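You operate a simulated robot arm through the tools that you are given. There is no shell and no other tool.

You are at the controls of a simulated robot arm. One attempt, no reset.

JOB
Draw the teal ribbon to 20 cm, the purple one to 15 cm.
Fine: turn each one's dial to FREE first and back to HOLD after; leave the other ribbons and the grey wheel.

Only the result counts: the job must be done as asked and must still hold three seconds after the hand-in. Knocking over, shifting, dropping, spilling or breaking anything else fails it.

ROBOT AND FRAMES
A 6-joint arm with a two-finger gripper, fixed in place. Base frame: the origin is on the floor under the middle of its stand, x ahead of it, y to its left, z up; the work surface is at about z = 0.8. Readings come in m, rad, newtons and seconds.
It reaches about 1.572 m from its shoulder. Its first joint turns from -2.897 to 2.897 rad. Payload 2.45 kg.
Tool frame: the origin (TCP) lies between the finger pads and is the grasp point; the fingertips stand 0.02 m ahead of it; z points along the fingers, y is the line along which they close. The gripper opens to 0.14 m; its body begins 0.168 m behind the TCP.
Orientation is told as [roll, pitch, yaw] about the base's x, y, z axes, in that order, counted from this pose: with the fingers straight down and closing along the base's y, the tool's x points along the base's -x, its y along +y and its z along -z.

CONTROLS
- The arm moves only by the tool move_arm. Its argument "motion" is a list of rows, each an object (a shift or turn left out is 0, a gripper value left out holds the last) with "angular": the turn, a rotation vector about the tool's x, y, z in rad, a list of three; "linear": the shift along the tool's x, y, z in m, a list of three; "jaw": the gripper command, from -1 (shut) to 1 (fully open), values between in proportion. In form: [{"angular": [rx, ry, rz], "linear": [x, y, z], "jaw": jaw}, ...]. A call has 1 to 20 rows; each row shifts and turns the commanded pose from where the row before left it, along the tool's axes as they then stand. Each row takes 0.2 s and may step no farther than 0.05 m and 0.15 rad from the row before; otherwise, or with a gripper value out of range, the whole call is refused. Where a pose cannot be reached the arm comes as near as it can. A force on the tool above 40 N (or 10 N above the force at the start of the call, whichever is more), or a blocked arm, ends the call early, and 0.2 s more pass. Each finger travels about 0.045 m/s and halts on what it meets, pressing with about 31 N; the grip force reading is that of the motor and also rises with nothing between the fingers. The clock runs only during rows and for 0.2 s after the last one: add rows that do not move to give the fingers time. The reply holds the time, the measured pose of the TCP, the force on the tool along the base axes, the opening and the grip force, in the units named above and with some noise, with the torque about the TCP (base axes, N m) and any sound that the robot's microphone picked up.
- Cameras (640 x 400 px; columns grow to the right, rows downward): "scene" is fixed at [0.2207, 0.6518, 1.3565]; the picture's right is [-0.67, -0.74, 0.00], its down [-0.25, 0.23, -0.94] and it looks along [0.70, -0.63, -0.34] (base axes); focal length 266 px, centre (320, 200). "wrist" rides on the gripper at [0.078, 0.011, -0.209] in the tool frame; the picture's right is [-0.14, 0.99, 0.00], its down [-0.92, -0.13, -0.37] and it looks along [-0.37, -0.05, 0.93] (tool axes); focal length 280 px, centre (320, 200). There is no depth. A picture from a camera that has moved, and an enlarged one, comes with that camera's place and axes in the base frame and with its lens.
- grab_frame(camera): a new picture of that camera. It takes no simulated time.
- zoom(camera, box): a new picture of the part [left, top, right, bottom] of that camera's present view, enlarged. It takes no simulated time.
- job_done(): hands the job in; it is judged then, once.

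Places have to be worked out from the pictures, the camera data and where the tool is seen. Open the gripper and draw the arm clear of the work before you hand the job in, unless the task says otherwise.

The tools are called after ">>>" by a JSON object that holds its "op" and its "data". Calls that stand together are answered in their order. move_arm: Moves the arm, as the interface text tells. Its arguments: {"type":"object","properties":{"motion":{"type":"array","items":{"type":"object","properties":{"angular":{"type":"array","items":{"type":"number"}},"linear":{"type":"array","items":{"type":"number"}},"jaw":{"type":"number"}}}}},"required":["motion"]} The other tools are called the same way: grab_frame (camera) takes a picture; zoom (camera, box) takes an enlarged picture of a part of a camera's view; job_done () hands the job in.

At the start:

```text
time_s: 0.0
tcp_pos: [0.3925, 0.406, 1.2866]
ee_rot: [0.0, 0.002, 0.002]
contact_force: [-0.6, -0.1, -0.5]
ft_torque: [0.02, 0.02, -0.02]
opening: 0.1398
grip_force: 0.1
```

scene: 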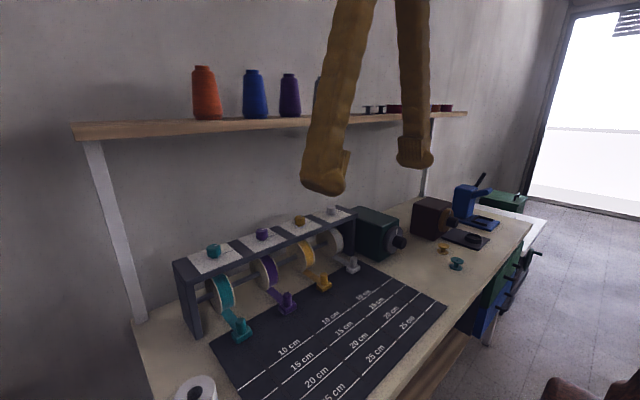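
wrist: 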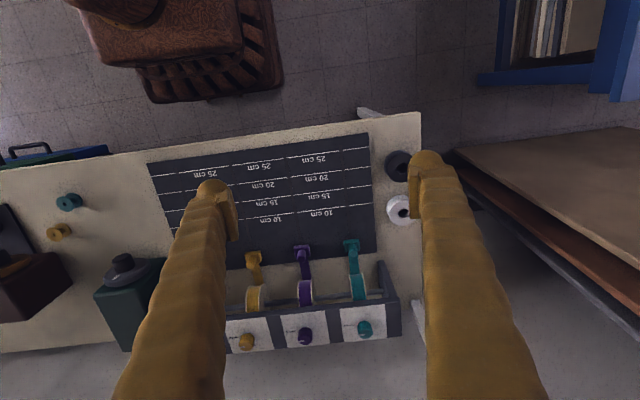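

I'll look at the rack, dials and ribbon ends in closer detail first.

>>> {"op": "zoom", "data": {"camera": "scene", "box": [160, 190, 380, 350]}}

>>> {"op": "zoom", "data": {"camera": "wrist", "box": [220, 220, 420, 360]}}

>>> {"op": "zoom", "data": {"camera": "scene", "box": [200, 270, 460, 400]}}

```text
2.50 times, centred on (270, 270) of scene
camera zoom: at [0.2207, 0.6518, 1.3565], right [-0.67, -0.74, 0.0], down [-0.25, 0.23, -0.94], along [0.7, -0.63, -0.34], focal length 664 px, centre (445, 25)
```

zoom: 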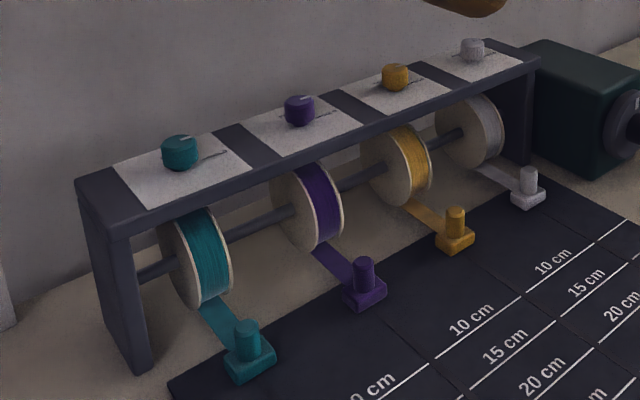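

```text
2.86 times, centred on (320, 290) of wrist
camera zoom: at [0.3145, 0.4163, 1.4951], right [0.14, 0.99, 0.0], down [0.92, -0.13, 0.37], along [0.37, -0.05, -0.93], focal length 801 px, centre (320, -57)
```

zoom: 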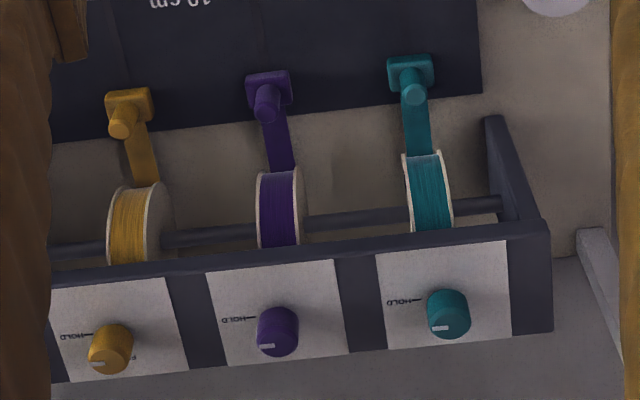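

```text
2.46 times, centred on (330, 335) of scene
camera zoom: at [0.2207, 0.6518, 1.3565], right [-0.67, -0.74, 0.0], down [-0.25, 0.23, -0.94], along [0.7, -0.63, -0.34], focal length 654 px, centre (295, -132)
```

zoom: 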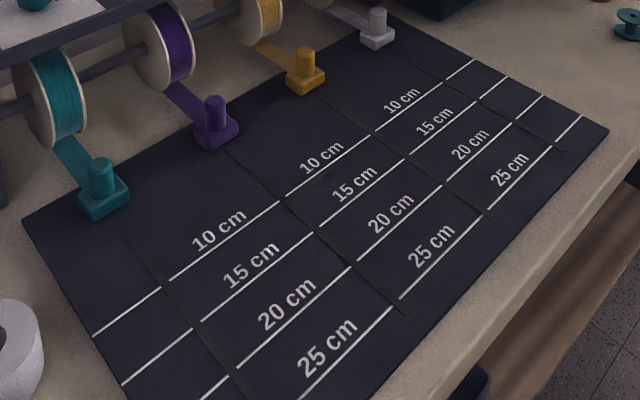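

The dials sit on top of the rack (teal roughly at x 0.86, y 0.45, z 0.99), all pointing to HOLD; the posts on the sleds are near x 0.73. I'll move the arm a bit ahead and down for a closer look with the wrist camera, well clear of everything.

>>> {"op": "move_arm", "data": {"motion": [{"linear": [-0.04, 0, 0.012], "jaw": 1}, {"linear": [-0.04, 0, 0.012]}, {"linear": [-0.04, 0, 0.012]}, {"linear": [-0.04, 0, 0.012]}, {"linear": [-0.04, 0, 0.012]}, {}]}}

>>> {"op": "grab_frame", "data": {"camera": "wrist"}}

>>> {"op": "grab_frame", "data": {"camera": "scene"}}

```text
time_s: 1.4
tcp_pos: [0.5945, 0.4053, 1.2281]
ee_rot: [0.0, -0.001, 0.001]
contact_force: [-0.5, 0.4, 0.0]
ft_torque: [-0.02, 0.01, -0.04]
opening: 0.14
grip_force: 0.1
```

```text
taken
camera wrist: at [0.5159, 0.4161, 1.436], right [0.14, 0.99, 0.0], down [0.92, -0.13, 0.37], along [0.37, -0.05, -0.93], focal length 280 px, centre (320, 200)
```

wrist: 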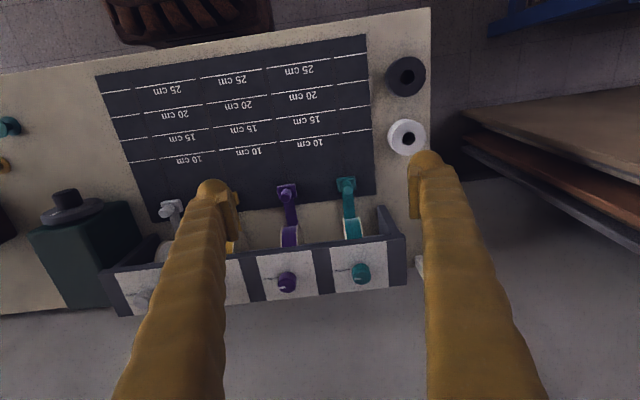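

```text
taken
```

scene: 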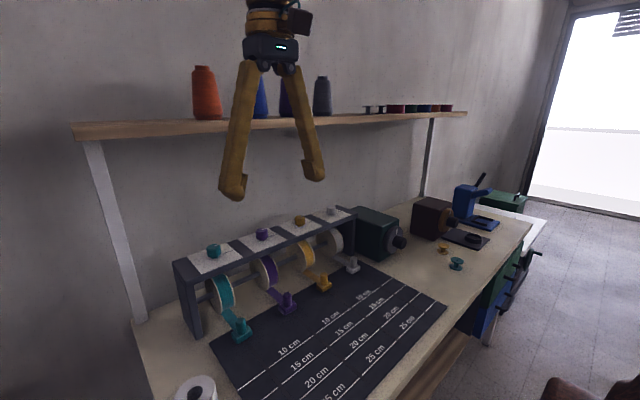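

>>> {"op": "zoom", "data": {"camera": "wrist", "box": [230, 230, 430, 310]}}

>>> {"op": "zoom", "data": {"camera": "wrist", "box": [230, 40, 430, 240]}}

```text
3.20 times, centred on (330, 270) of wrist
camera zoom: at [0.5159, 0.4161, 1.436], right [0.14, 0.99, 0.0], down [0.92, -0.13, 0.37], along [0.37, -0.05, -0.93], focal length 897 px, centre (288, -24)
```

zoom: 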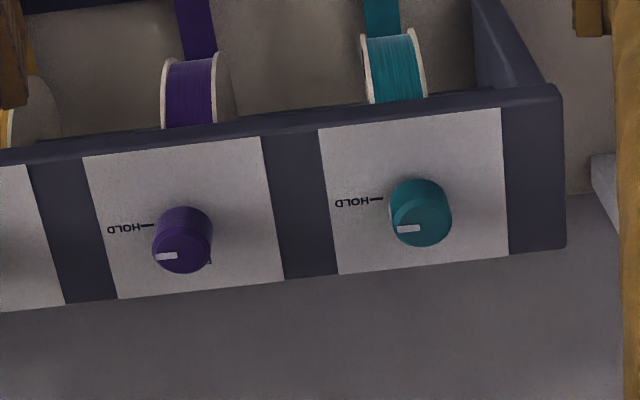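

```text
2.00 times, centred on (330, 140) of wrist
camera zoom: at [0.5159, 0.4161, 1.436], right [0.14, 0.99, 0.0], down [0.92, -0.13, 0.37], along [0.37, -0.05, -0.93], focal length 561 px, centre (300, 320)
```

zoom: 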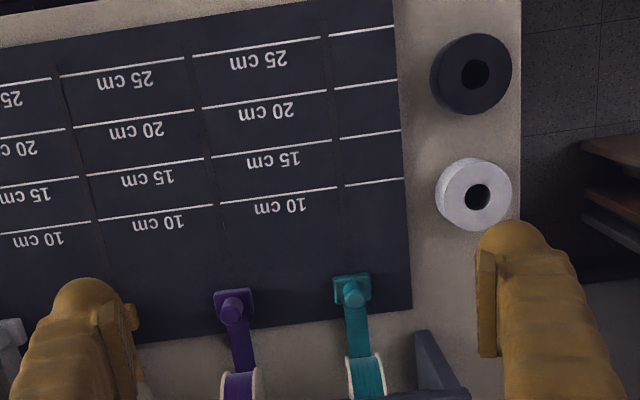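

Before coming near the wall I want to know where the shelf's front edge is, so I'll tilt the tool about its y axis to look further ahead with the wrist camera.

>>> {"op": "move_arm", "data": {"motion": [{"angular": [0, -0.13, 0]}, {"angular": [0, -0.13, 0]}, {"angular": [0, -0.13, 0]}, {"angular": [0, -0.13, 0]}, {}]}}

>>> {"op": "grab_frame", "data": {"camera": "wrist"}}

```text
time_s: 2.6
tcp_pos: [0.5937, 0.408, 1.2273]
ee_rot: [-0.003, -0.52, 0.003]
contact_force: [-0.6, 0.3, -0.4]
ft_torque: [0.05, 0.0, 0.0]
opening: 0.1399
grip_force: 0.1
```

```text
taken
camera wrist: at [0.4214, 0.4174, 1.3675], right [0.12, 0.99, 0.07], down [0.62, -0.13, 0.78], along [0.78, -0.05, -0.62], focal length 280 px, centre (320, 200)
```

wrist: 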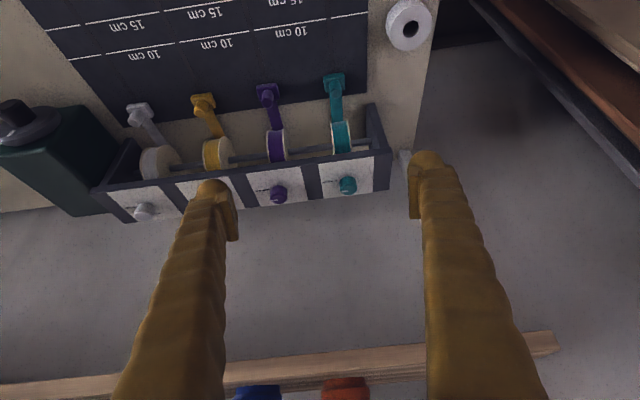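

The shelf's front edge triangulates to about x 0.80, z 1.31, so it overhangs the dials: I'll need a tilted tool there. Now zooming hard on the dials from both cameras to find FREE.

>>> {"op": "zoom", "data": {"camera": "scene", "box": [185, 232, 265, 282]}}

>>> {"op": "zoom", "data": {"camera": "scene", "box": [235, 215, 315, 265]}}

>>> {"op": "zoom", "data": {"camera": "wrist", "box": [236, 155, 396, 215]}}

>>> {"op": "zoom", "data": {"camera": "scene", "box": [280, 195, 360, 245]}}

```text
8.00 times, centred on (225, 257) of scene
camera zoom: at [0.2207, 0.6518, 1.3565], right [-0.67, -0.74, 0.0], down [-0.25, 0.23, -0.94], along [0.7, -0.63, -0.34], focal length 2126 px, centre (1080, -256)
```

zoom: 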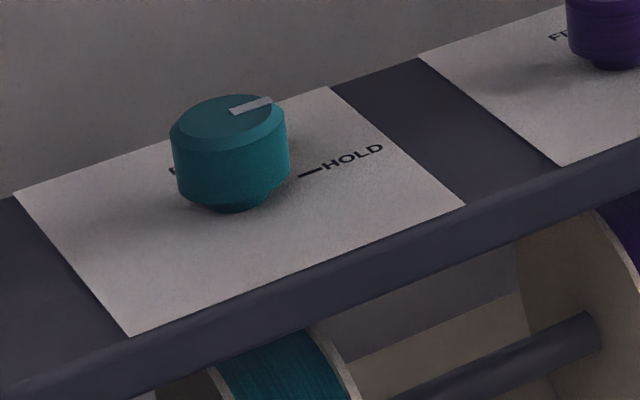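

```text
8.00 times, centred on (275, 240) of scene
camera zoom: at [0.2207, 0.6518, 1.3565], right [-0.67, -0.74, 0.0], down [-0.25, 0.23, -0.94], along [0.7, -0.63, -0.34], focal length 2126 px, centre (680, -120)
```

zoom: 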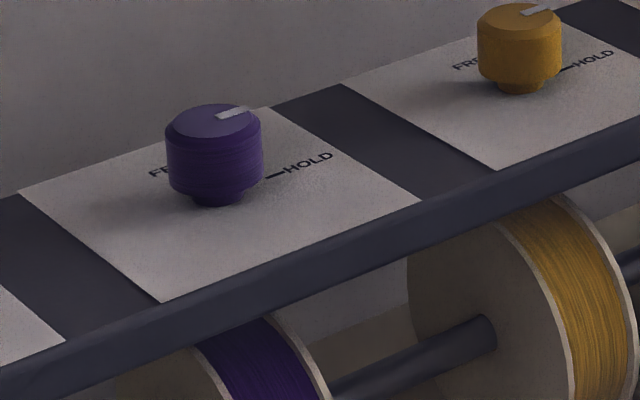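

```text
4.00 times, centred on (316, 185) of wrist
camera zoom: at [0.4214, 0.4174, 1.3675], right [0.12, 0.99, 0.07], down [0.62, -0.13, 0.78], along [0.78, -0.05, -0.62], focal length 1122 px, centre (336, 260)
```

zoom: 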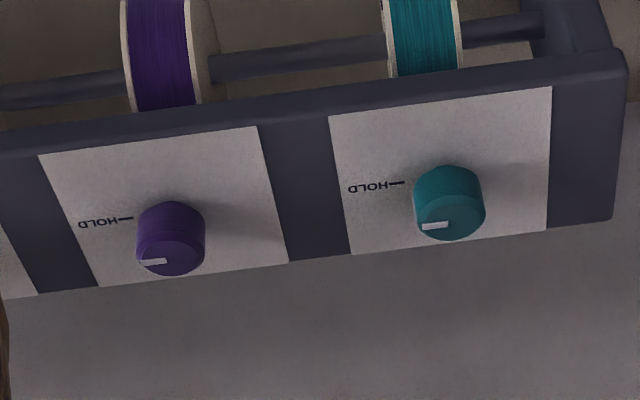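

```text
8.00 times, centred on (320, 220) of scene
camera zoom: at [0.2207, 0.6518, 1.3565], right [-0.67, -0.74, 0.0], down [-0.25, 0.23, -0.94], along [0.7, -0.63, -0.34], focal length 2126 px, centre (320, 40)
```

zoom: 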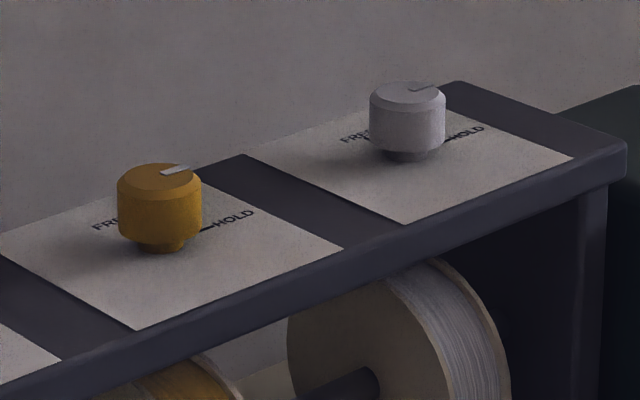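

FREE lies behind each knob (toward the wall, a quarter turn counter-clockwise from HOLD seen from above). Next I check the sleds' edges against the mat's scale.

>>> {"op": "zoom", "data": {"camera": "scene", "box": [205, 295, 285, 345]}}

>>> {"op": "zoom", "data": {"camera": "scene", "box": [255, 270, 335, 320]}}

>>> {"op": "zoom", "data": {"camera": "wrist", "box": [240, 50, 400, 150]}}

```text
8.00 times, centred on (245, 320) of scene
camera zoom: at [0.2207, 0.6518, 1.3565], right [-0.67, -0.74, 0.0], down [-0.25, 0.23, -0.94], along [0.7, -0.63, -0.34], focal length 2126 px, centre (920, -760)
```

zoom: 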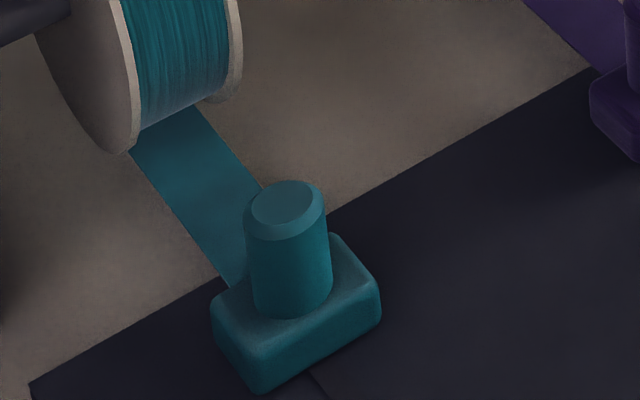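

```text
8.00 times, centred on (295, 295) of scene
camera zoom: at [0.2207, 0.6518, 1.3565], right [-0.67, -0.74, 0.0], down [-0.25, 0.23, -0.94], along [0.7, -0.63, -0.34], focal length 2126 px, centre (520, -560)
```

zoom: 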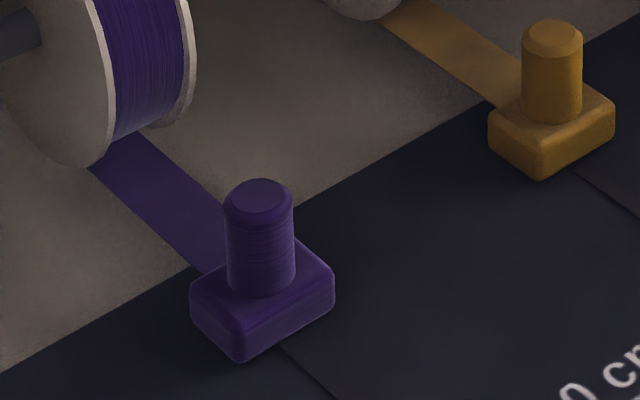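

```text
4.00 times, centred on (320, 100) of wrist
camera zoom: at [0.4214, 0.4174, 1.3675], right [0.12, 0.99, 0.07], down [0.62, -0.13, 0.78], along [0.78, -0.05, -0.62], focal length 1122 px, centre (320, 600)
```

zoom: 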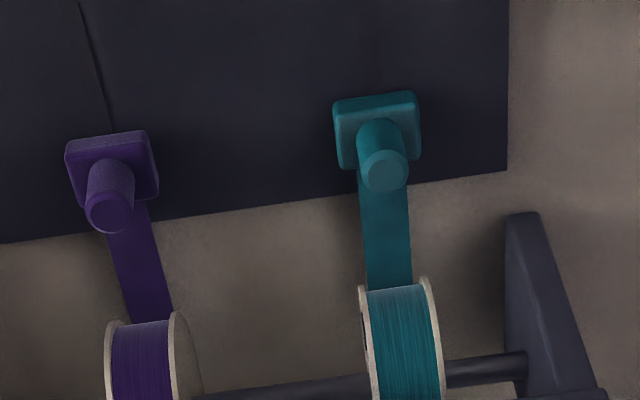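

The sleds' front faces sit close to the scale's zero. I'll measure the lines at the teal and purple lanes more exactly.

>>> {"op": "zoom", "data": {"camera": "scene", "box": [225, 320, 305, 370]}}

>>> {"op": "zoom", "data": {"camera": "scene", "box": [240, 350, 320, 400]}}

>>> {"op": "zoom", "data": {"camera": "scene", "box": [290, 310, 370, 360]}}

```text
8.00 times, centred on (265, 345) of scene
camera zoom: at [0.2207, 0.6518, 1.3565], right [-0.67, -0.74, 0.0], down [-0.25, 0.23, -0.94], along [0.7, -0.63, -0.34], focal length 2126 px, centre (760, -960)
```

zoom: 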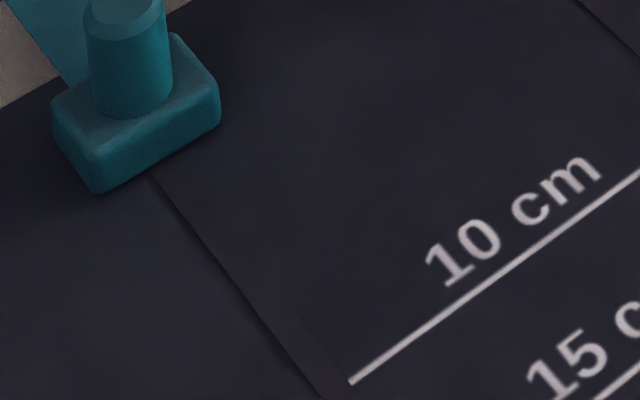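

```text
8.00 times, centred on (280, 375) of scene
camera zoom: at [0.2207, 0.6518, 1.3565], right [-0.67, -0.74, 0.0], down [-0.25, 0.23, -0.94], along [0.7, -0.63, -0.34], focal length 2126 px, centre (640, -1200)
```

zoom: 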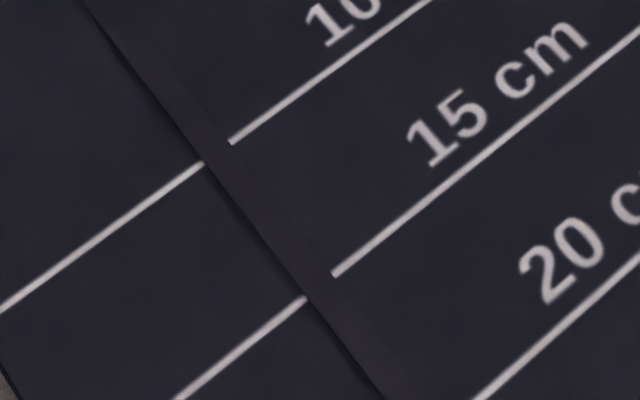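

```text
8.00 times, centred on (330, 335) of scene
camera zoom: at [0.2207, 0.6518, 1.3565], right [-0.67, -0.74, 0.0], down [-0.25, 0.23, -0.94], along [0.7, -0.63, -0.34], focal length 2126 px, centre (240, -880)
```

zoom: 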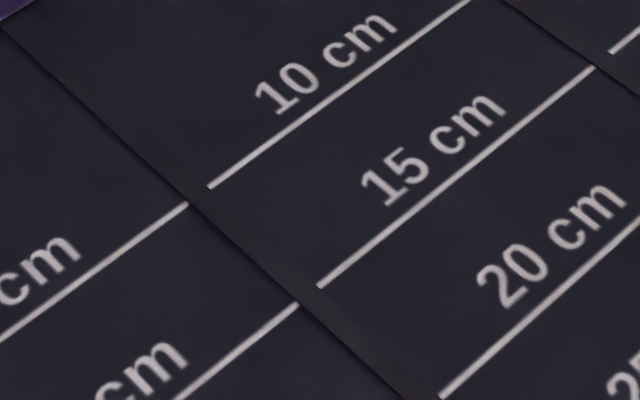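

Sled front face is at the scale's zero (x≈0.717), lines at x≈0.617/0.567/0.517. Before reaching for the teal dial (≈0.863, 0.447, top ≈1.00) I check the fingertips' shape.

>>> {"op": "grab_frame", "data": {"camera": "scene"}}

>>> {"op": "zoom", "data": {"camera": "scene", "box": [200, 120, 360, 220]}}

```text
taken
```

scene: 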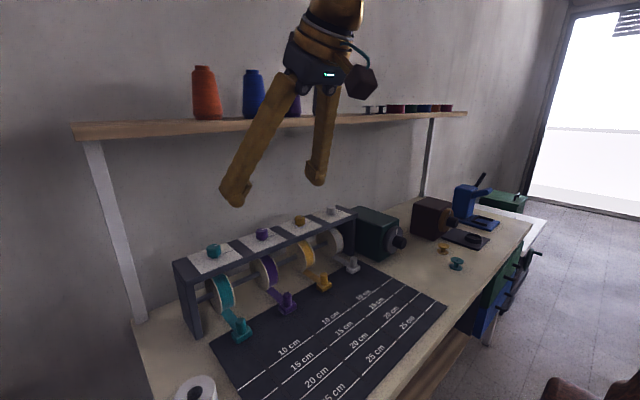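

```text
4.00 times, centred on (280, 170) of scene
camera zoom: at [0.2207, 0.6518, 1.3565], right [-0.67, -0.74, 0.0], down [-0.25, 0.23, -0.94], along [0.7, -0.63, -0.34], focal length 1063 px, centre (480, 320)
```

zoom: 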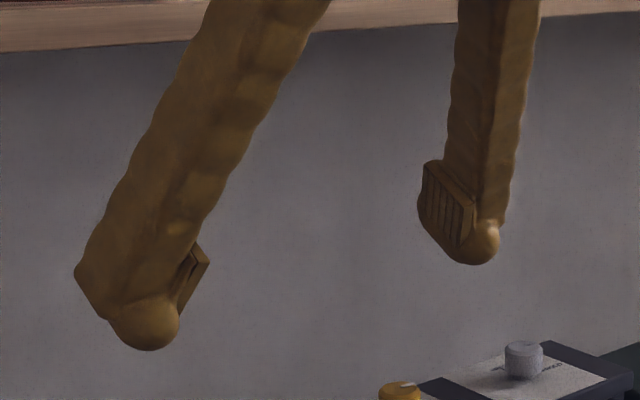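

Fingers are bulky with ridged pads, so I'll approach the dial with the tool tilted ~52° and yawed −45° about vertical (to allow a 90° swing to +45°). First I set the orientation here in free space and narrow the opening to about 8 cm.

>>> {"op": "move_arm", "data": {"motion": [{"angular": [0, -0.127, 0], "jaw": 0.15}, {"angular": [0, -0.127, 0]}, {"angular": [0, -0.126, 0]}, {"angular": [0.1018, 0, 0.0808]}, {"angular": [0.1018, 0, 0.0808]}, {"angular": [0.1018, 0, 0.0808]}, {"angular": [0.1018, 0, 0.0808]}, {"angular": [0.1018, 0, 0.0808]}, {"angular": [0.1058, 0, 0.084]}, {}]}}

>>> {"op": "grab_frame", "data": {"camera": "scene"}}

>>> {"op": "grab_frame", "data": {"camera": "wrist"}}

```text
time_s: 4.3
tcp_pos: [0.5617, 0.3591, 1.3313]
ee_rot: [0.266, -0.889, -0.76]
contact_force: [0.6, 0.9, 0.0]
ft_torque: [0.03, 0.04, -0.02]
opening: 0.0803
grip_force: 0.0
stopped in row 8: the arm was blocked; the commanded pose is now the measured one
```

```text
taken
```

scene: 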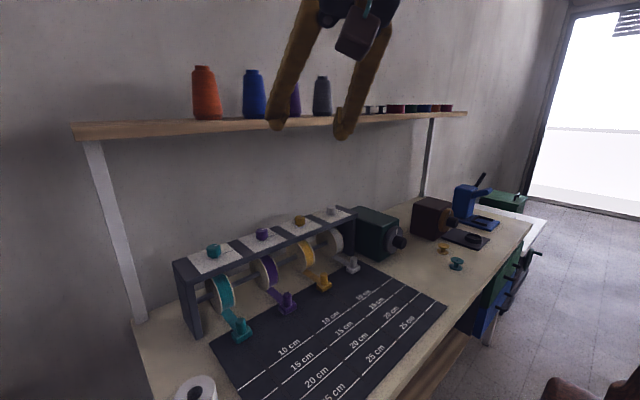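

```text
taken
camera wrist: at [0.379, 0.4698, 1.3994], right [0.57, 0.77, 0.27], down [0.09, -0.39, 0.92], along [0.81, -0.5, -0.29], focal length 280 px, centre (320, 200)
```

wrist: 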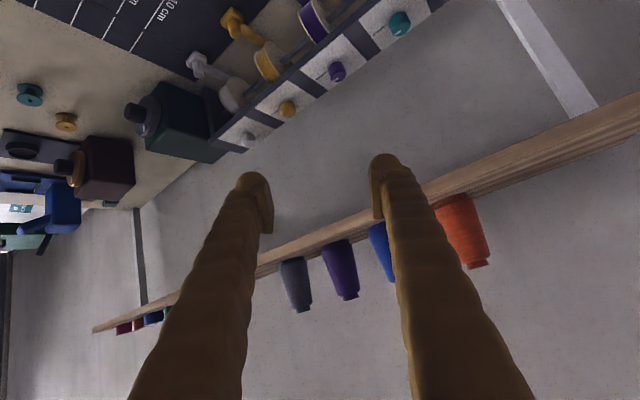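

The arm ran into a joint limit at that yaw (nothing was touched; readings show no contact force). I'll yaw back to zero, remove the stray roll, and instead turn the dial in two 45° bites between yaw 0 and +45°.

>>> {"op": "move_arm", "data": {"motion": [{"angular": [-0.0986, 0.021, -0.0772]}, {"angular": [-0.0986, 0.021, -0.0772]}, {"angular": [-0.0986, 0.021, -0.0772]}, {"angular": [-0.0986, 0.021, -0.0772]}, {"angular": [-0.0986, 0.021, -0.0772]}, {"angular": [-0.0986, 0.021, -0.0772]}, {"angular": [0.133, 0, 0]}, {"angular": [0.133, 0, 0]}, {}]}}

```text
time_s: 6.3
tcp_pos: [0.5628, 0.3623, 1.3286]
ee_rot: [-0.009, -0.887, 0.007]
contact_force: [-0.3, -0.2, -0.3]
ft_torque: [0.01, 0.04, -0.01]
opening: 0.0807
grip_force: 0.1
```

Orientation is restored. Now I move to a staging point in front of the teal dial, about (0.72, 0.447, 1.07).

>>> {"op": "move_arm", "data": {"motion": [{"linear": [0.0127, 0.0106, 0.0357]}, {"linear": [0.0127, 0.0106, 0.0357]}, {"linear": [0.0127, 0.0106, 0.0357]}, {"linear": [0.0127, 0.0106, 0.0357]}, {"linear": [0.0127, 0.0106, 0.0357]}, {"linear": [0.0127, 0.0106, 0.0357]}, {"linear": [0.0127, 0.0106, 0.0357]}, {"linear": [0.0127, 0.0106, 0.0357]}, {}]}}

>>> {"op": "grab_frame", "data": {"camera": "scene"}}

>>> {"op": "grab_frame", "data": {"camera": "wrist"}}

```text
time_s: 8.3
tcp_pos: [0.72, 0.4446, 1.0669]
ee_rot: [-0.008, -0.886, 0.008]
contact_force: [0.3, -0.4, -0.3]
ft_torque: [0.0, -0.01, 0.0]
opening: 0.0806
grip_force: 0.0
```

```text
taken
```

scene: 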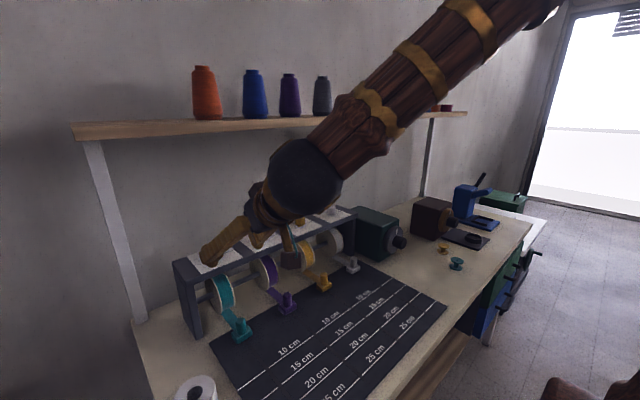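

```text
taken
camera wrist: at [0.5074, 0.4547, 1.138], right [0.09, 0.99, 0.1], down [0.3, -0.12, 0.95], along [0.95, -0.05, -0.3], focal length 280 px, centre (320, 200)
```

wrist: 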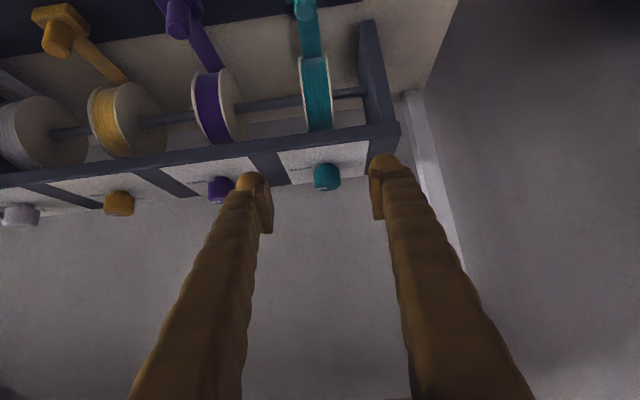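

Staging pose reached as commanded. Zooming on the wrist view to refine the teal knob's position.

>>> {"op": "zoom", "data": {"camera": "wrist", "box": [190, 130, 430, 250]}}

```text
2.67 times, centred on (310, 190) of wrist
camera zoom: at [0.5074, 0.4547, 1.138], right [0.09, 0.99, 0.1], down [0.3, -0.12, 0.95], along [0.95, -0.05, -0.3], focal length 748 px, centre (347, 227)
```

zoom: 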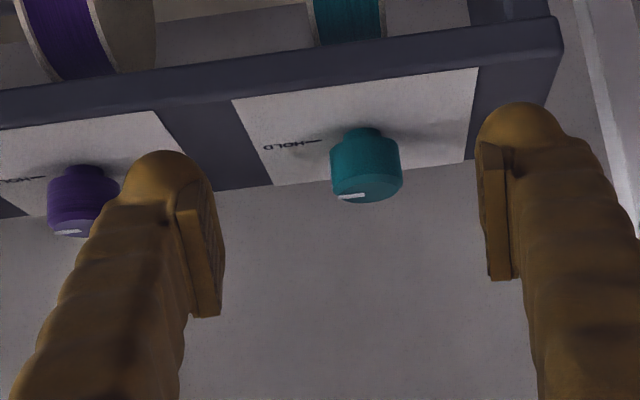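

Knob ray gives y≈0.447; the x/z are still a bit uncertain, so I'll creep forward above the knob's level and look again.

>>> {"op": "move_arm", "data": {"motion": [{"linear": [-0.0226, 0.0012, 0.0332]}, {"linear": [-0.0226, 0.0012, 0.0332]}, {}]}}

>>> {"op": "zoom", "data": {"camera": "wrist", "box": [200, 110, 440, 260]}}

>>> {"op": "zoom", "data": {"camera": "scene", "box": [160, 180, 320, 280]}}

```text
time_s: 9.1
tcp_pos: [0.7993, 0.4484, 1.0621]
ee_rot: [-0.007, -0.887, 0.007]
contact_force: [0.9, 0.0, 0.0]
ft_torque: [0.06, -0.02, 0.02]
opening: 0.0806
grip_force: 0.1
```

```text
2.67 times, centred on (320, 185) of wrist
camera zoom: at [0.5875, 0.4578, 1.1326], right [0.09, 0.99, 0.1], down [0.3, -0.12, 0.95], along [0.95, -0.05, -0.3], focal length 748 px, centre (320, 240)
```

zoom: 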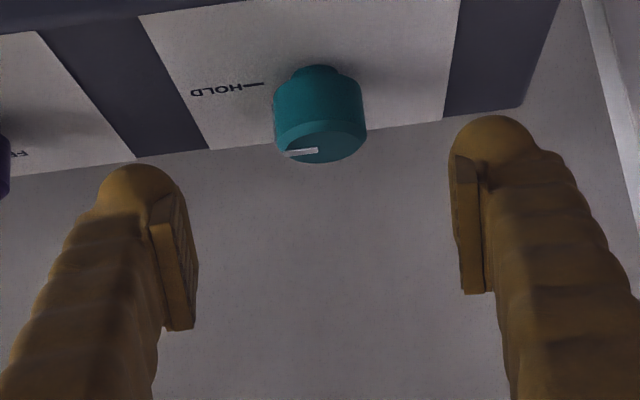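

```text
4.00 times, centred on (240, 230) of scene
camera zoom: at [0.2207, 0.6518, 1.3565], right [-0.67, -0.74, 0.0], down [-0.25, 0.23, -0.94], along [0.7, -0.63, -0.34], focal length 1063 px, centre (640, 80)
```

zoom: 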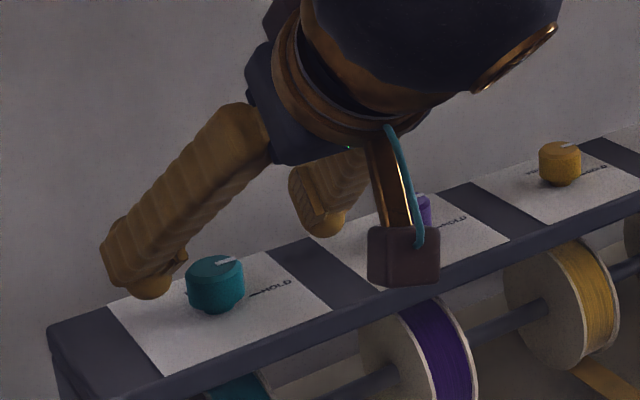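

Apparent size change puts the knob axis at x≈0.853, y≈0.447, top z≈1.011. I move over it, still above its top, and check alignment.

>>> {"op": "move_arm", "data": {"motion": [{"linear": [-0.01235, -0.0007, 0.0246]}, {"linear": [-0.01235, -0.0007, 0.0246]}, {}]}}

>>> {"op": "zoom", "data": {"camera": "wrist", "box": [200, 80, 440, 230]}}

>>> {"op": "zoom", "data": {"camera": "scene", "box": [160, 180, 320, 280]}}

```text
time_s: 9.9
tcp_pos: [0.8538, 0.4469, 1.0486]
ee_rot: [-0.007, -0.886, 0.005]
contact_force: [0.1, 0.3, -0.3]
ft_torque: [-0.01, 0.0, -0.02]
opening: 0.0806
grip_force: 0.0
```

```text
2.67 times, centred on (320, 155) of wrist
camera zoom: at [0.6422, 0.4572, 1.1194], right [0.09, 0.99, 0.1], down [0.3, -0.12, 0.95], along [0.95, -0.05, -0.3], focal length 748 px, centre (320, 320)
```

zoom: 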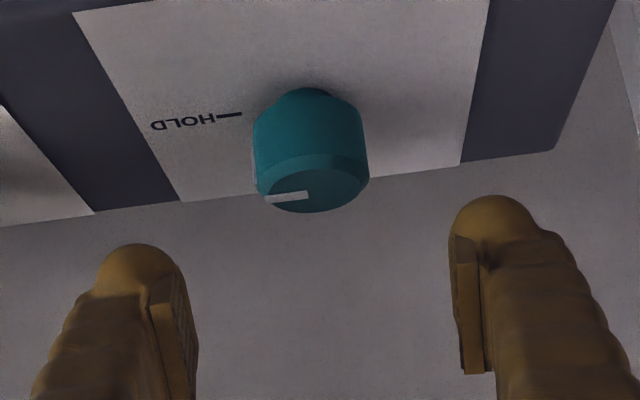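

```text
4.00 times, centred on (240, 230) of scene
camera zoom: at [0.2207, 0.6518, 1.3565], right [-0.67, -0.74, 0.0], down [-0.25, 0.23, -0.94], along [0.7, -0.63, -0.34], focal length 1063 px, centre (640, 80)
```

zoom: 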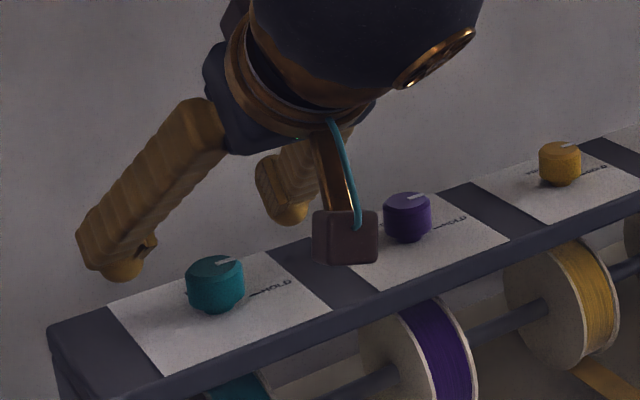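

Alignment looks within 2 mm. Descending straight down about 4 cm so the pads straddle the knob.

>>> {"op": "move_arm", "data": {"motion": [{"linear": [0.0081, 0.0001, 0.0063]}, {"linear": [0.0081, 0.0001, 0.0063]}, {"linear": [0.0081, 0.0001, 0.0063]}, {"linear": [0.0081, 0.0001, 0.0062]}, {}]}}

>>> {"op": "zoom", "data": {"camera": "wrist", "box": [200, 110, 440, 260]}}

>>> {"op": "zoom", "data": {"camera": "scene", "box": [160, 200, 280, 280]}}

```text
time_s: 11.1
tcp_pos: [0.854, 0.4488, 1.0073]
ee_rot: [-0.008, -0.886, 0.006]
contact_force: [-0.7, 0.8, 2.5]
ft_torque: [0.14, 0.02, 0.04]
opening: 0.0803
grip_force: 0.0
```

```text
2.67 times, centred on (320, 185) of wrist
camera zoom: at [0.6411, 0.4572, 1.0789], right [0.09, 0.99, 0.1], down [0.3, -0.12, 0.95], along [0.95, -0.05, -0.3], focal length 748 px, centre (320, 240)
```

zoom: 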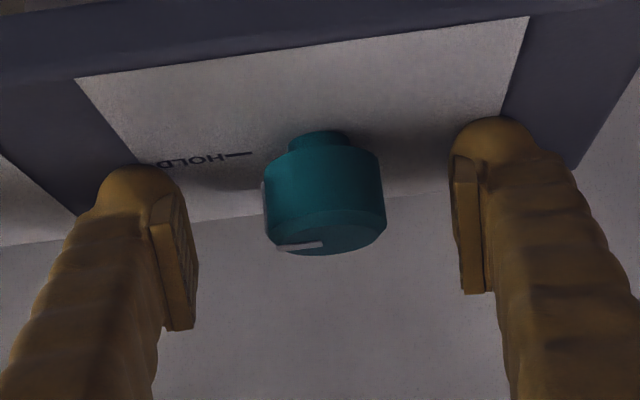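

```text
5.00 times, centred on (220, 240) of scene
camera zoom: at [0.2207, 0.6518, 1.3565], right [-0.67, -0.74, 0.0], down [-0.25, 0.23, -0.94], along [0.7, -0.63, -0.34], focal length 1329 px, centre (820, 0)
```

zoom: 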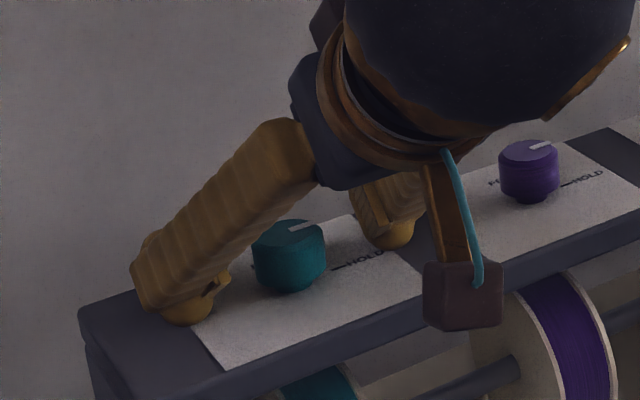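

A light 2.5 N upward touch shows the tips just kiss the plate; I raise 2 mm, nudge 1 mm in y, and close on the knob.

>>> {"op": "move_arm", "data": {"motion": [{"linear": [-0.0015, 0.001, -0.0013]}, {"jaw": -1}, {}, {}, {}, {}]}}

>>> {"op": "zoom", "data": {"camera": "wrist", "box": [200, 110, 440, 260]}}

```text
time_s: 12.5
tcp_pos: [0.8543, 0.4495, 1.0109]
ee_rot: [-0.006, -0.888, 0.009]
contact_force: [1.3, 34.0, -2.7]
ft_torque: [0.29, -0.03, -0.25]
opening: 0.0304
grip_force: 43.3
```

```text
2.67 times, centred on (320, 185) of wrist
camera zoom: at [0.6407, 0.4593, 1.081], right [0.08, 0.99, 0.1], down [0.3, -0.12, 0.95], along [0.95, -0.05, -0.3], focal length 748 px, centre (320, 240)
```

zoom: 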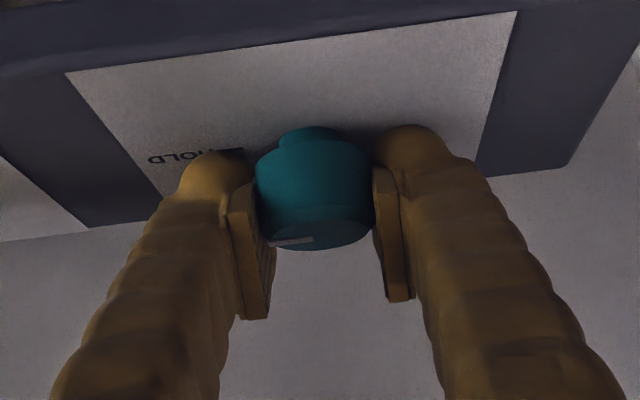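

Gripped, but a 34 N sideways reaction says the knob's axis lies slightly more to +y than the tool. I'll shift +y a little to relieve it.

>>> {"op": "move_arm", "data": {"motion": [{"linear": [0, 0.001, 0]}, {}]}}

```text
time_s: 13.1
tcp_pos: [0.8532, 0.45, 1.0103]
ee_rot: [-0.006, -0.885, 0.008]
contact_force: [2.9, 32.7, -3.5]
ft_torque: [0.25, 0.0, -0.29]
opening: 0.0305
grip_force: 45.2
```

>>> {"op": "zoom", "data": {"camera": "wrist", "box": [270, 140, 370, 240]}}

>>> {"op": "zoom", "data": {"camera": "scene", "box": [180, 220, 260, 270]}}

```text
4.00 times, centred on (320, 190) of wrist
camera zoom: at [0.6407, 0.4597, 1.081], right [0.08, 0.99, 0.1], down [0.3, -0.12, 0.95], along [0.95, -0.05, -0.3], focal length 1122 px, centre (320, 240)
```

zoom: 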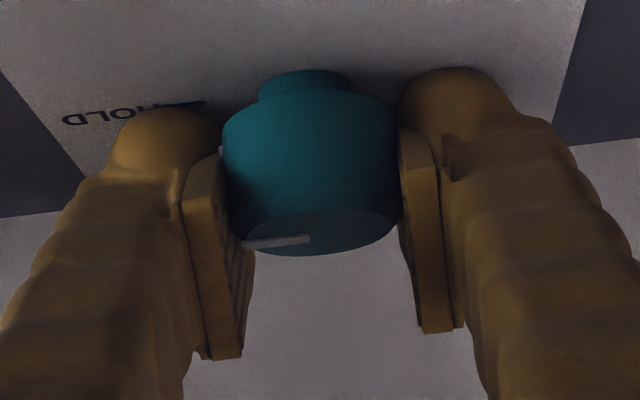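

```text
8.00 times, centred on (220, 245) of scene
camera zoom: at [0.2207, 0.6518, 1.3565], right [-0.67, -0.74, 0.0], down [-0.25, 0.23, -0.94], along [0.7, -0.63, -0.34], focal length 2126 px, centre (1120, -160)
```

zoom: 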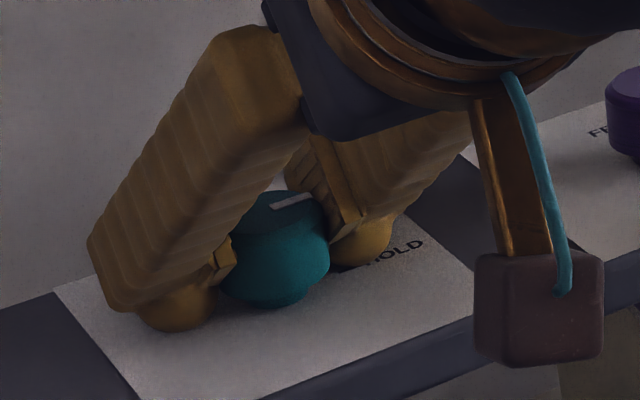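

>>> {"op": "move_arm", "data": {"motion": [{"linear": [0, 0.001, 0]}, {"linear": [0, 0.001, 0]}, {}]}}

```text
time_s: 13.9
tcp_pos: [0.8529, 0.4491, 1.0094]
ee_rot: [-0.008, -0.888, 0.007]
contact_force: [-14.4, -11.2, 7.8]
ft_torque: [0.18, 0.07, 0.08]
opening: 0.0301
grip_force: 45.2
```

The sideways load is now small. I turn the first ~0.2 rad counter-clockwise about vertical and check that the knob follows.

>>> {"op": "move_arm", "data": {"motion": [{"angular": [-0.0776, 0, -0.0631]}, {"angular": [-0.0776, 0, -0.0631]}, {}]}}

>>> {"op": "zoom", "data": {"camera": "wrist", "box": [270, 140, 370, 240]}}

>>> {"op": "zoom", "data": {"camera": "scene", "box": [180, 220, 260, 270]}}

```text
time_s: 14.7
tcp_pos: [0.8531, 0.4514, 1.0114]
ee_rot: [-0.007, -0.888, 0.208]
contact_force: [17.7, -0.4, 2.9]
ft_torque: [0.11, -0.01, 0.02]
opening: 0.0303
grip_force: 44.9
```

```text
4.00 times, centred on (320, 190) of wrist
camera zoom: at [0.6427, 0.4191, 1.0809], right [-0.11, 0.99, 0.1], down [0.32, -0.06, 0.95], along [0.94, 0.14, -0.31], focal length 1122 px, centre (320, 240)
```

zoom: 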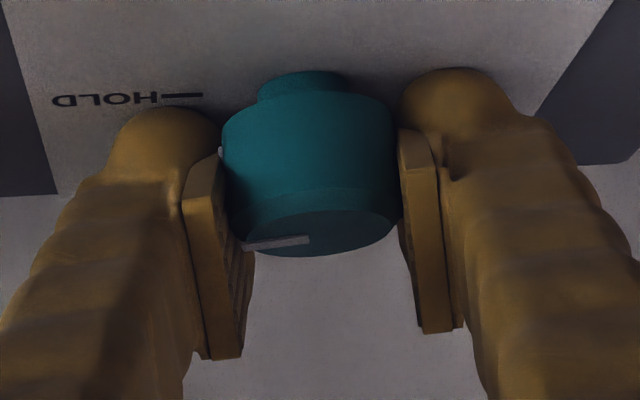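

```text
8.00 times, centred on (220, 245) of scene
camera zoom: at [0.2207, 0.6518, 1.3565], right [-0.67, -0.74, 0.0], down [-0.25, 0.23, -0.94], along [0.7, -0.63, -0.34], focal length 2126 px, centre (1120, -160)
```

zoom: 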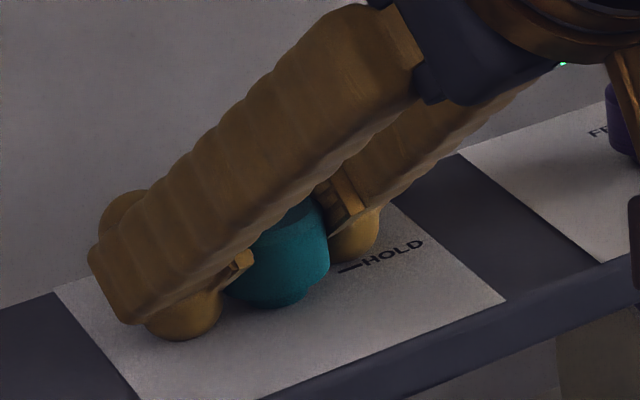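

The pointer turned with the gripper (no slip). Continuing the swing to about 0.79 rad.

>>> {"op": "move_arm", "data": {"motion": [{"angular": [-0.0776, 0, -0.0631]}, {"angular": [-0.0776, 0, -0.0631]}, {"angular": [-0.0776, 0, -0.0631]}, {}]}}

>>> {"op": "zoom", "data": {"camera": "wrist", "box": [270, 140, 370, 240]}}

>>> {"op": "grab_frame", "data": {"camera": "scene"}}

```text
time_s: 15.4
tcp_pos: [0.8524, 0.4534, 1.0102]
ee_rot: [0.067, -0.881, 0.316]
contact_force: [-1.9, 5.3, 2.3]
ft_torque: [-0.99, -0.4, -0.08]
opening: 0.0311
grip_force: 45.0
out of reach, approached as far as the arm can: row 3
stopped in row 3: the force on the tool passed its limit at 58 N (the readings are from after the stop); the commanded pose is now the measured one
```

```text
4.00 times, centred on (320, 190) of wrist
camera zoom: at [0.6518, 0.383, 1.0827], right [-0.27, 0.95, 0.15], down [0.34, -0.05, 0.94], along [0.9, 0.31, -0.31], focal length 1122 px, centre (320, 240)
```

zoom: 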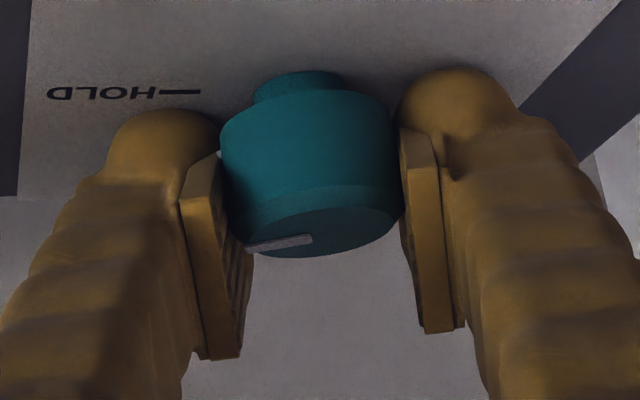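

```text
taken
```

scene: 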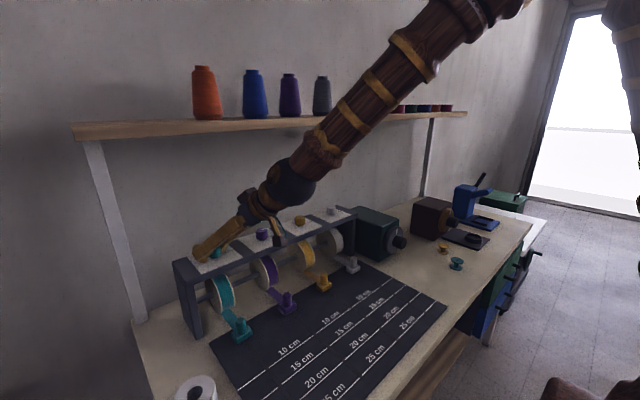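

The knob follows, but this ~51° tilt lines the wrist up straight with the forearm and runs out of joint range. I'll release here, lift, and re-grip with a steeper tool (≈34° tilt), which still clears the shelf.

>>> {"op": "move_arm", "data": {"motion": [{"jaw": 0.15}, {}, {}, {}, {"linear": [-0.0174, 0.001, -0.0143]}, {"linear": [-0.0174, 0.001, -0.0143]}, {"angular": [0.067, 0, 0]}, {"angular": [0.0812, 0, 0.067]}, {"angular": [0.0812, 0, 0.067]}, {"angular": [0.0812, 0, 0.067]}, {}]}}

>>> {"op": "grab_frame", "data": {"camera": "wrist"}}

>>> {"op": "zoom", "data": {"camera": "scene", "box": [180, 220, 260, 270]}}

```text
time_s: 17.8
tcp_pos: [0.8525, 0.452, 1.0547]
ee_rot: [0.001, -0.88, -0.001]
contact_force: [0.2, 0.9, 0.5]
ft_torque: [-0.01, 0.03, -0.01]
opening: 0.0806
grip_force: 0.1
```

```text
taken
camera wrist: at [0.6405, 0.4621, 1.1281], right [0.09, 0.99, 0.11], down [0.3, -0.13, 0.94], along [0.95, -0.05, -0.31], focal length 280 px, centre (320, 200)
```

wrist: 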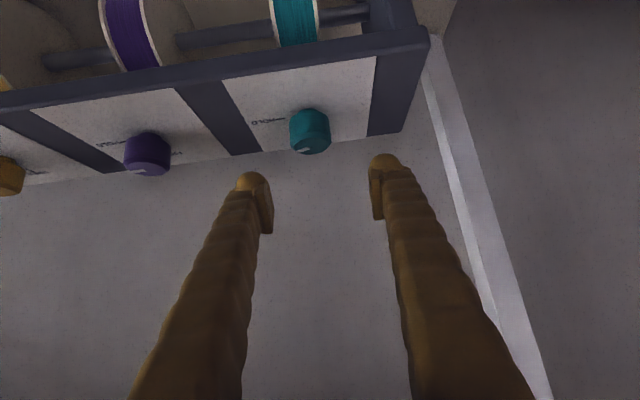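

```text
8.00 times, centred on (220, 245) of scene
camera zoom: at [0.2207, 0.6518, 1.3565], right [-0.67, -0.74, 0.0], down [-0.25, 0.23, -0.94], along [0.7, -0.63, -0.34], focal length 2126 px, centre (1120, -160)
```

zoom: 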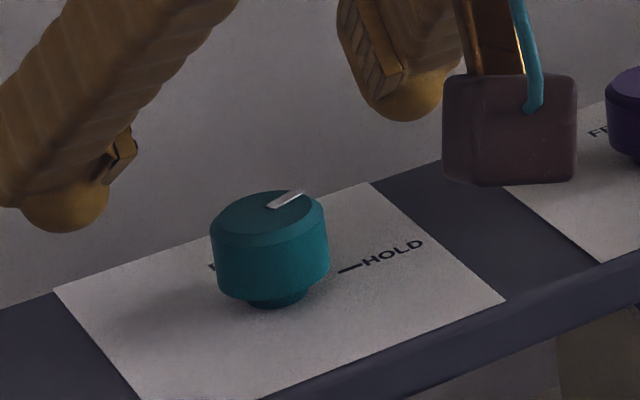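

Knob has turned about 20°. Now I steepen the tool to ~34° tilt above the knob and check alignment.

>>> {"op": "move_arm", "data": {"motion": [{"angular": [0, 0.14, 0]}, {"angular": [0, 0.14, 0]}, {}]}}

>>> {"op": "grab_frame", "data": {"camera": "scene"}}

>>> {"op": "zoom", "data": {"camera": "wrist", "box": [200, 80, 440, 230]}}

```text
time_s: 18.6
tcp_pos: [0.8517, 0.4529, 1.0561]
ee_rot: [0.001, -0.599, -0.001]
contact_force: [-0.9, 1.1, -0.3]
ft_torque: [0.01, -0.03, -0.03]
opening: 0.0807
grip_force: 0.1
```

```text
taken
```

scene: 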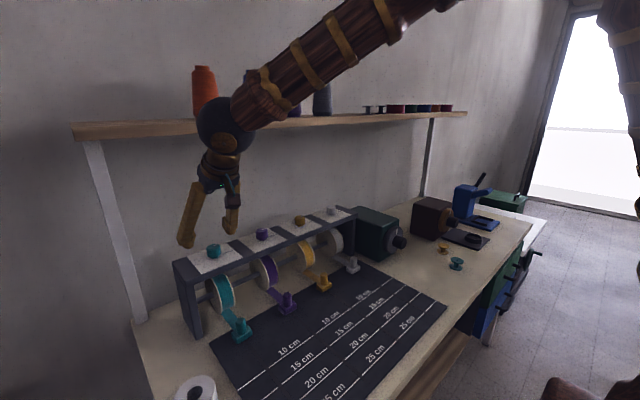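

```text
2.67 times, centred on (320, 155) of wrist
camera zoom: at [0.6689, 0.4624, 1.1834], right [0.11, 0.99, 0.08], down [0.55, -0.13, 0.82], along [0.83, -0.05, -0.56], focal length 748 px, centre (320, 320)
```

zoom: 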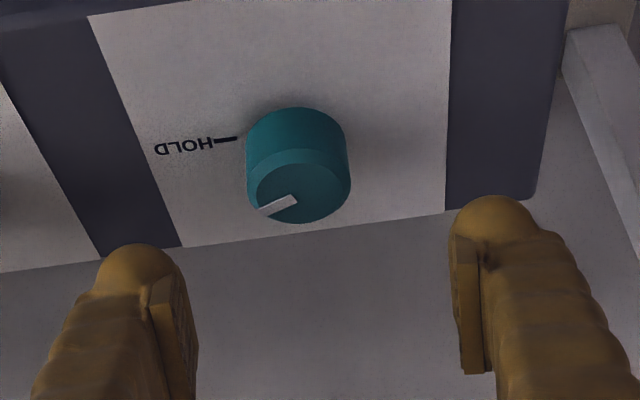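

Clear of the shelf, knob centered near (0.85, 0.449). Descending with the steeper tool.

>>> {"op": "move_arm", "data": {"motion": [{"linear": [0.0063, -0.0008, 0.0093]}, {"linear": [0.0063, -0.0008, 0.0093]}, {"linear": [0.0063, -0.0008, 0.0093]}, {"linear": [0.0063, -0.0004, 0.0093]}, {}]}}

>>> {"op": "zoom", "data": {"camera": "wrist", "box": [200, 110, 440, 260]}}

```text
time_s: 19.8
tcp_pos: [0.8523, 0.4495, 1.0108]
ee_rot: [0.0, -0.599, 0.0]
contact_force: [0.7, -0.1, -0.7]
ft_torque: [0.0, -0.01, 0.01]
opening: 0.0807
grip_force: 0.0
```

```text
2.67 times, centred on (320, 185) of wrist
camera zoom: at [0.6689, 0.4594, 1.1381], right [0.11, 0.99, 0.08], down [0.55, -0.13, 0.82], along [0.83, -0.05, -0.56], focal length 748 px, centre (320, 240)
```

zoom: 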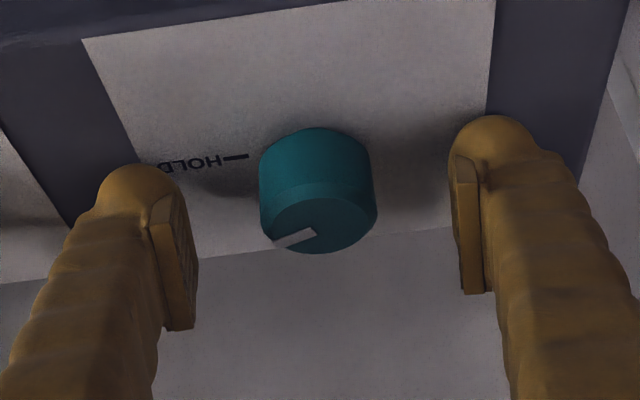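

Well aligned with no contact. Closing on the knob again.

>>> {"op": "move_arm", "data": {"motion": [{"jaw": -1}, {}, {}, {}, {}]}}

```text
time_s: 21.0
tcp_pos: [0.8524, 0.4496, 1.0099]
ee_rot: [-0.001, -0.6, -0.001]
contact_force: [0.3, 8.3, -1.9]
ft_torque: [0.12, 0.08, -0.06]
opening: 0.0321
grip_force: 44.3
```

Good clean grip (8 N side load). Turning 0.4 rad counter-clockwise.

>>> {"op": "move_arm", "data": {"motion": [{"angular": [-0.0565, 0, -0.0825]}, {"angular": [-0.0565, 0, -0.0825]}, {"angular": [-0.0565, 0, -0.0825]}, {"angular": [-0.0565, 0, -0.0825]}, {}]}}

>>> {"op": "zoom", "data": {"camera": "wrist", "box": [200, 110, 440, 260]}}

>>> {"op": "grab_frame", "data": {"camera": "scene"}}

```text
time_s: 21.7
tcp_pos: [0.8514, 0.4516, 1.011]
ee_rot: [0.004, -0.599, 0.23]
contact_force: [3.5, 6.5, -2.5]
ft_torque: [0.14, 0.09, -0.08]
opening: 0.0321
grip_force: 44.6
stopped in row 3: the force on the tool passed its limit at 43 N (the readings are from after the stop); the commanded pose is now the measured one
```

```text
2.67 times, centred on (320, 185) of wrist
camera zoom: at [0.6711, 0.419, 1.1383], right [-0.12, 0.99, 0.08], down [0.57, 0.0, 0.82], along [0.82, 0.14, -0.56], focal length 748 px, centre (320, 240)
```

zoom: 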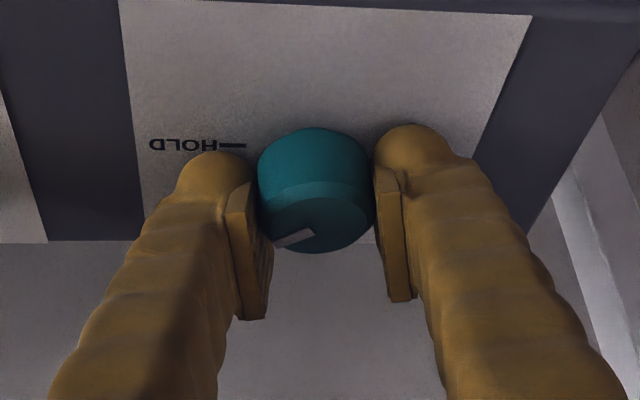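

```text
taken
```

scene: 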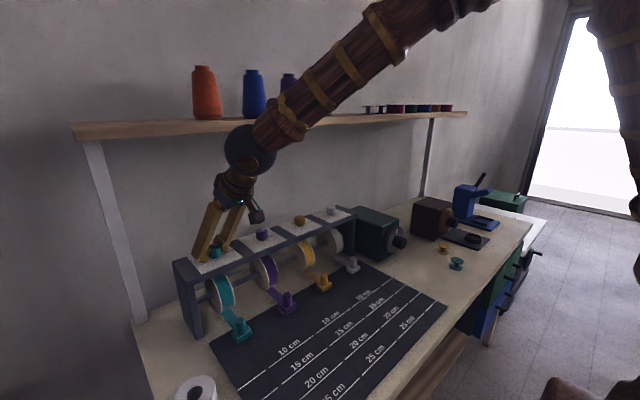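

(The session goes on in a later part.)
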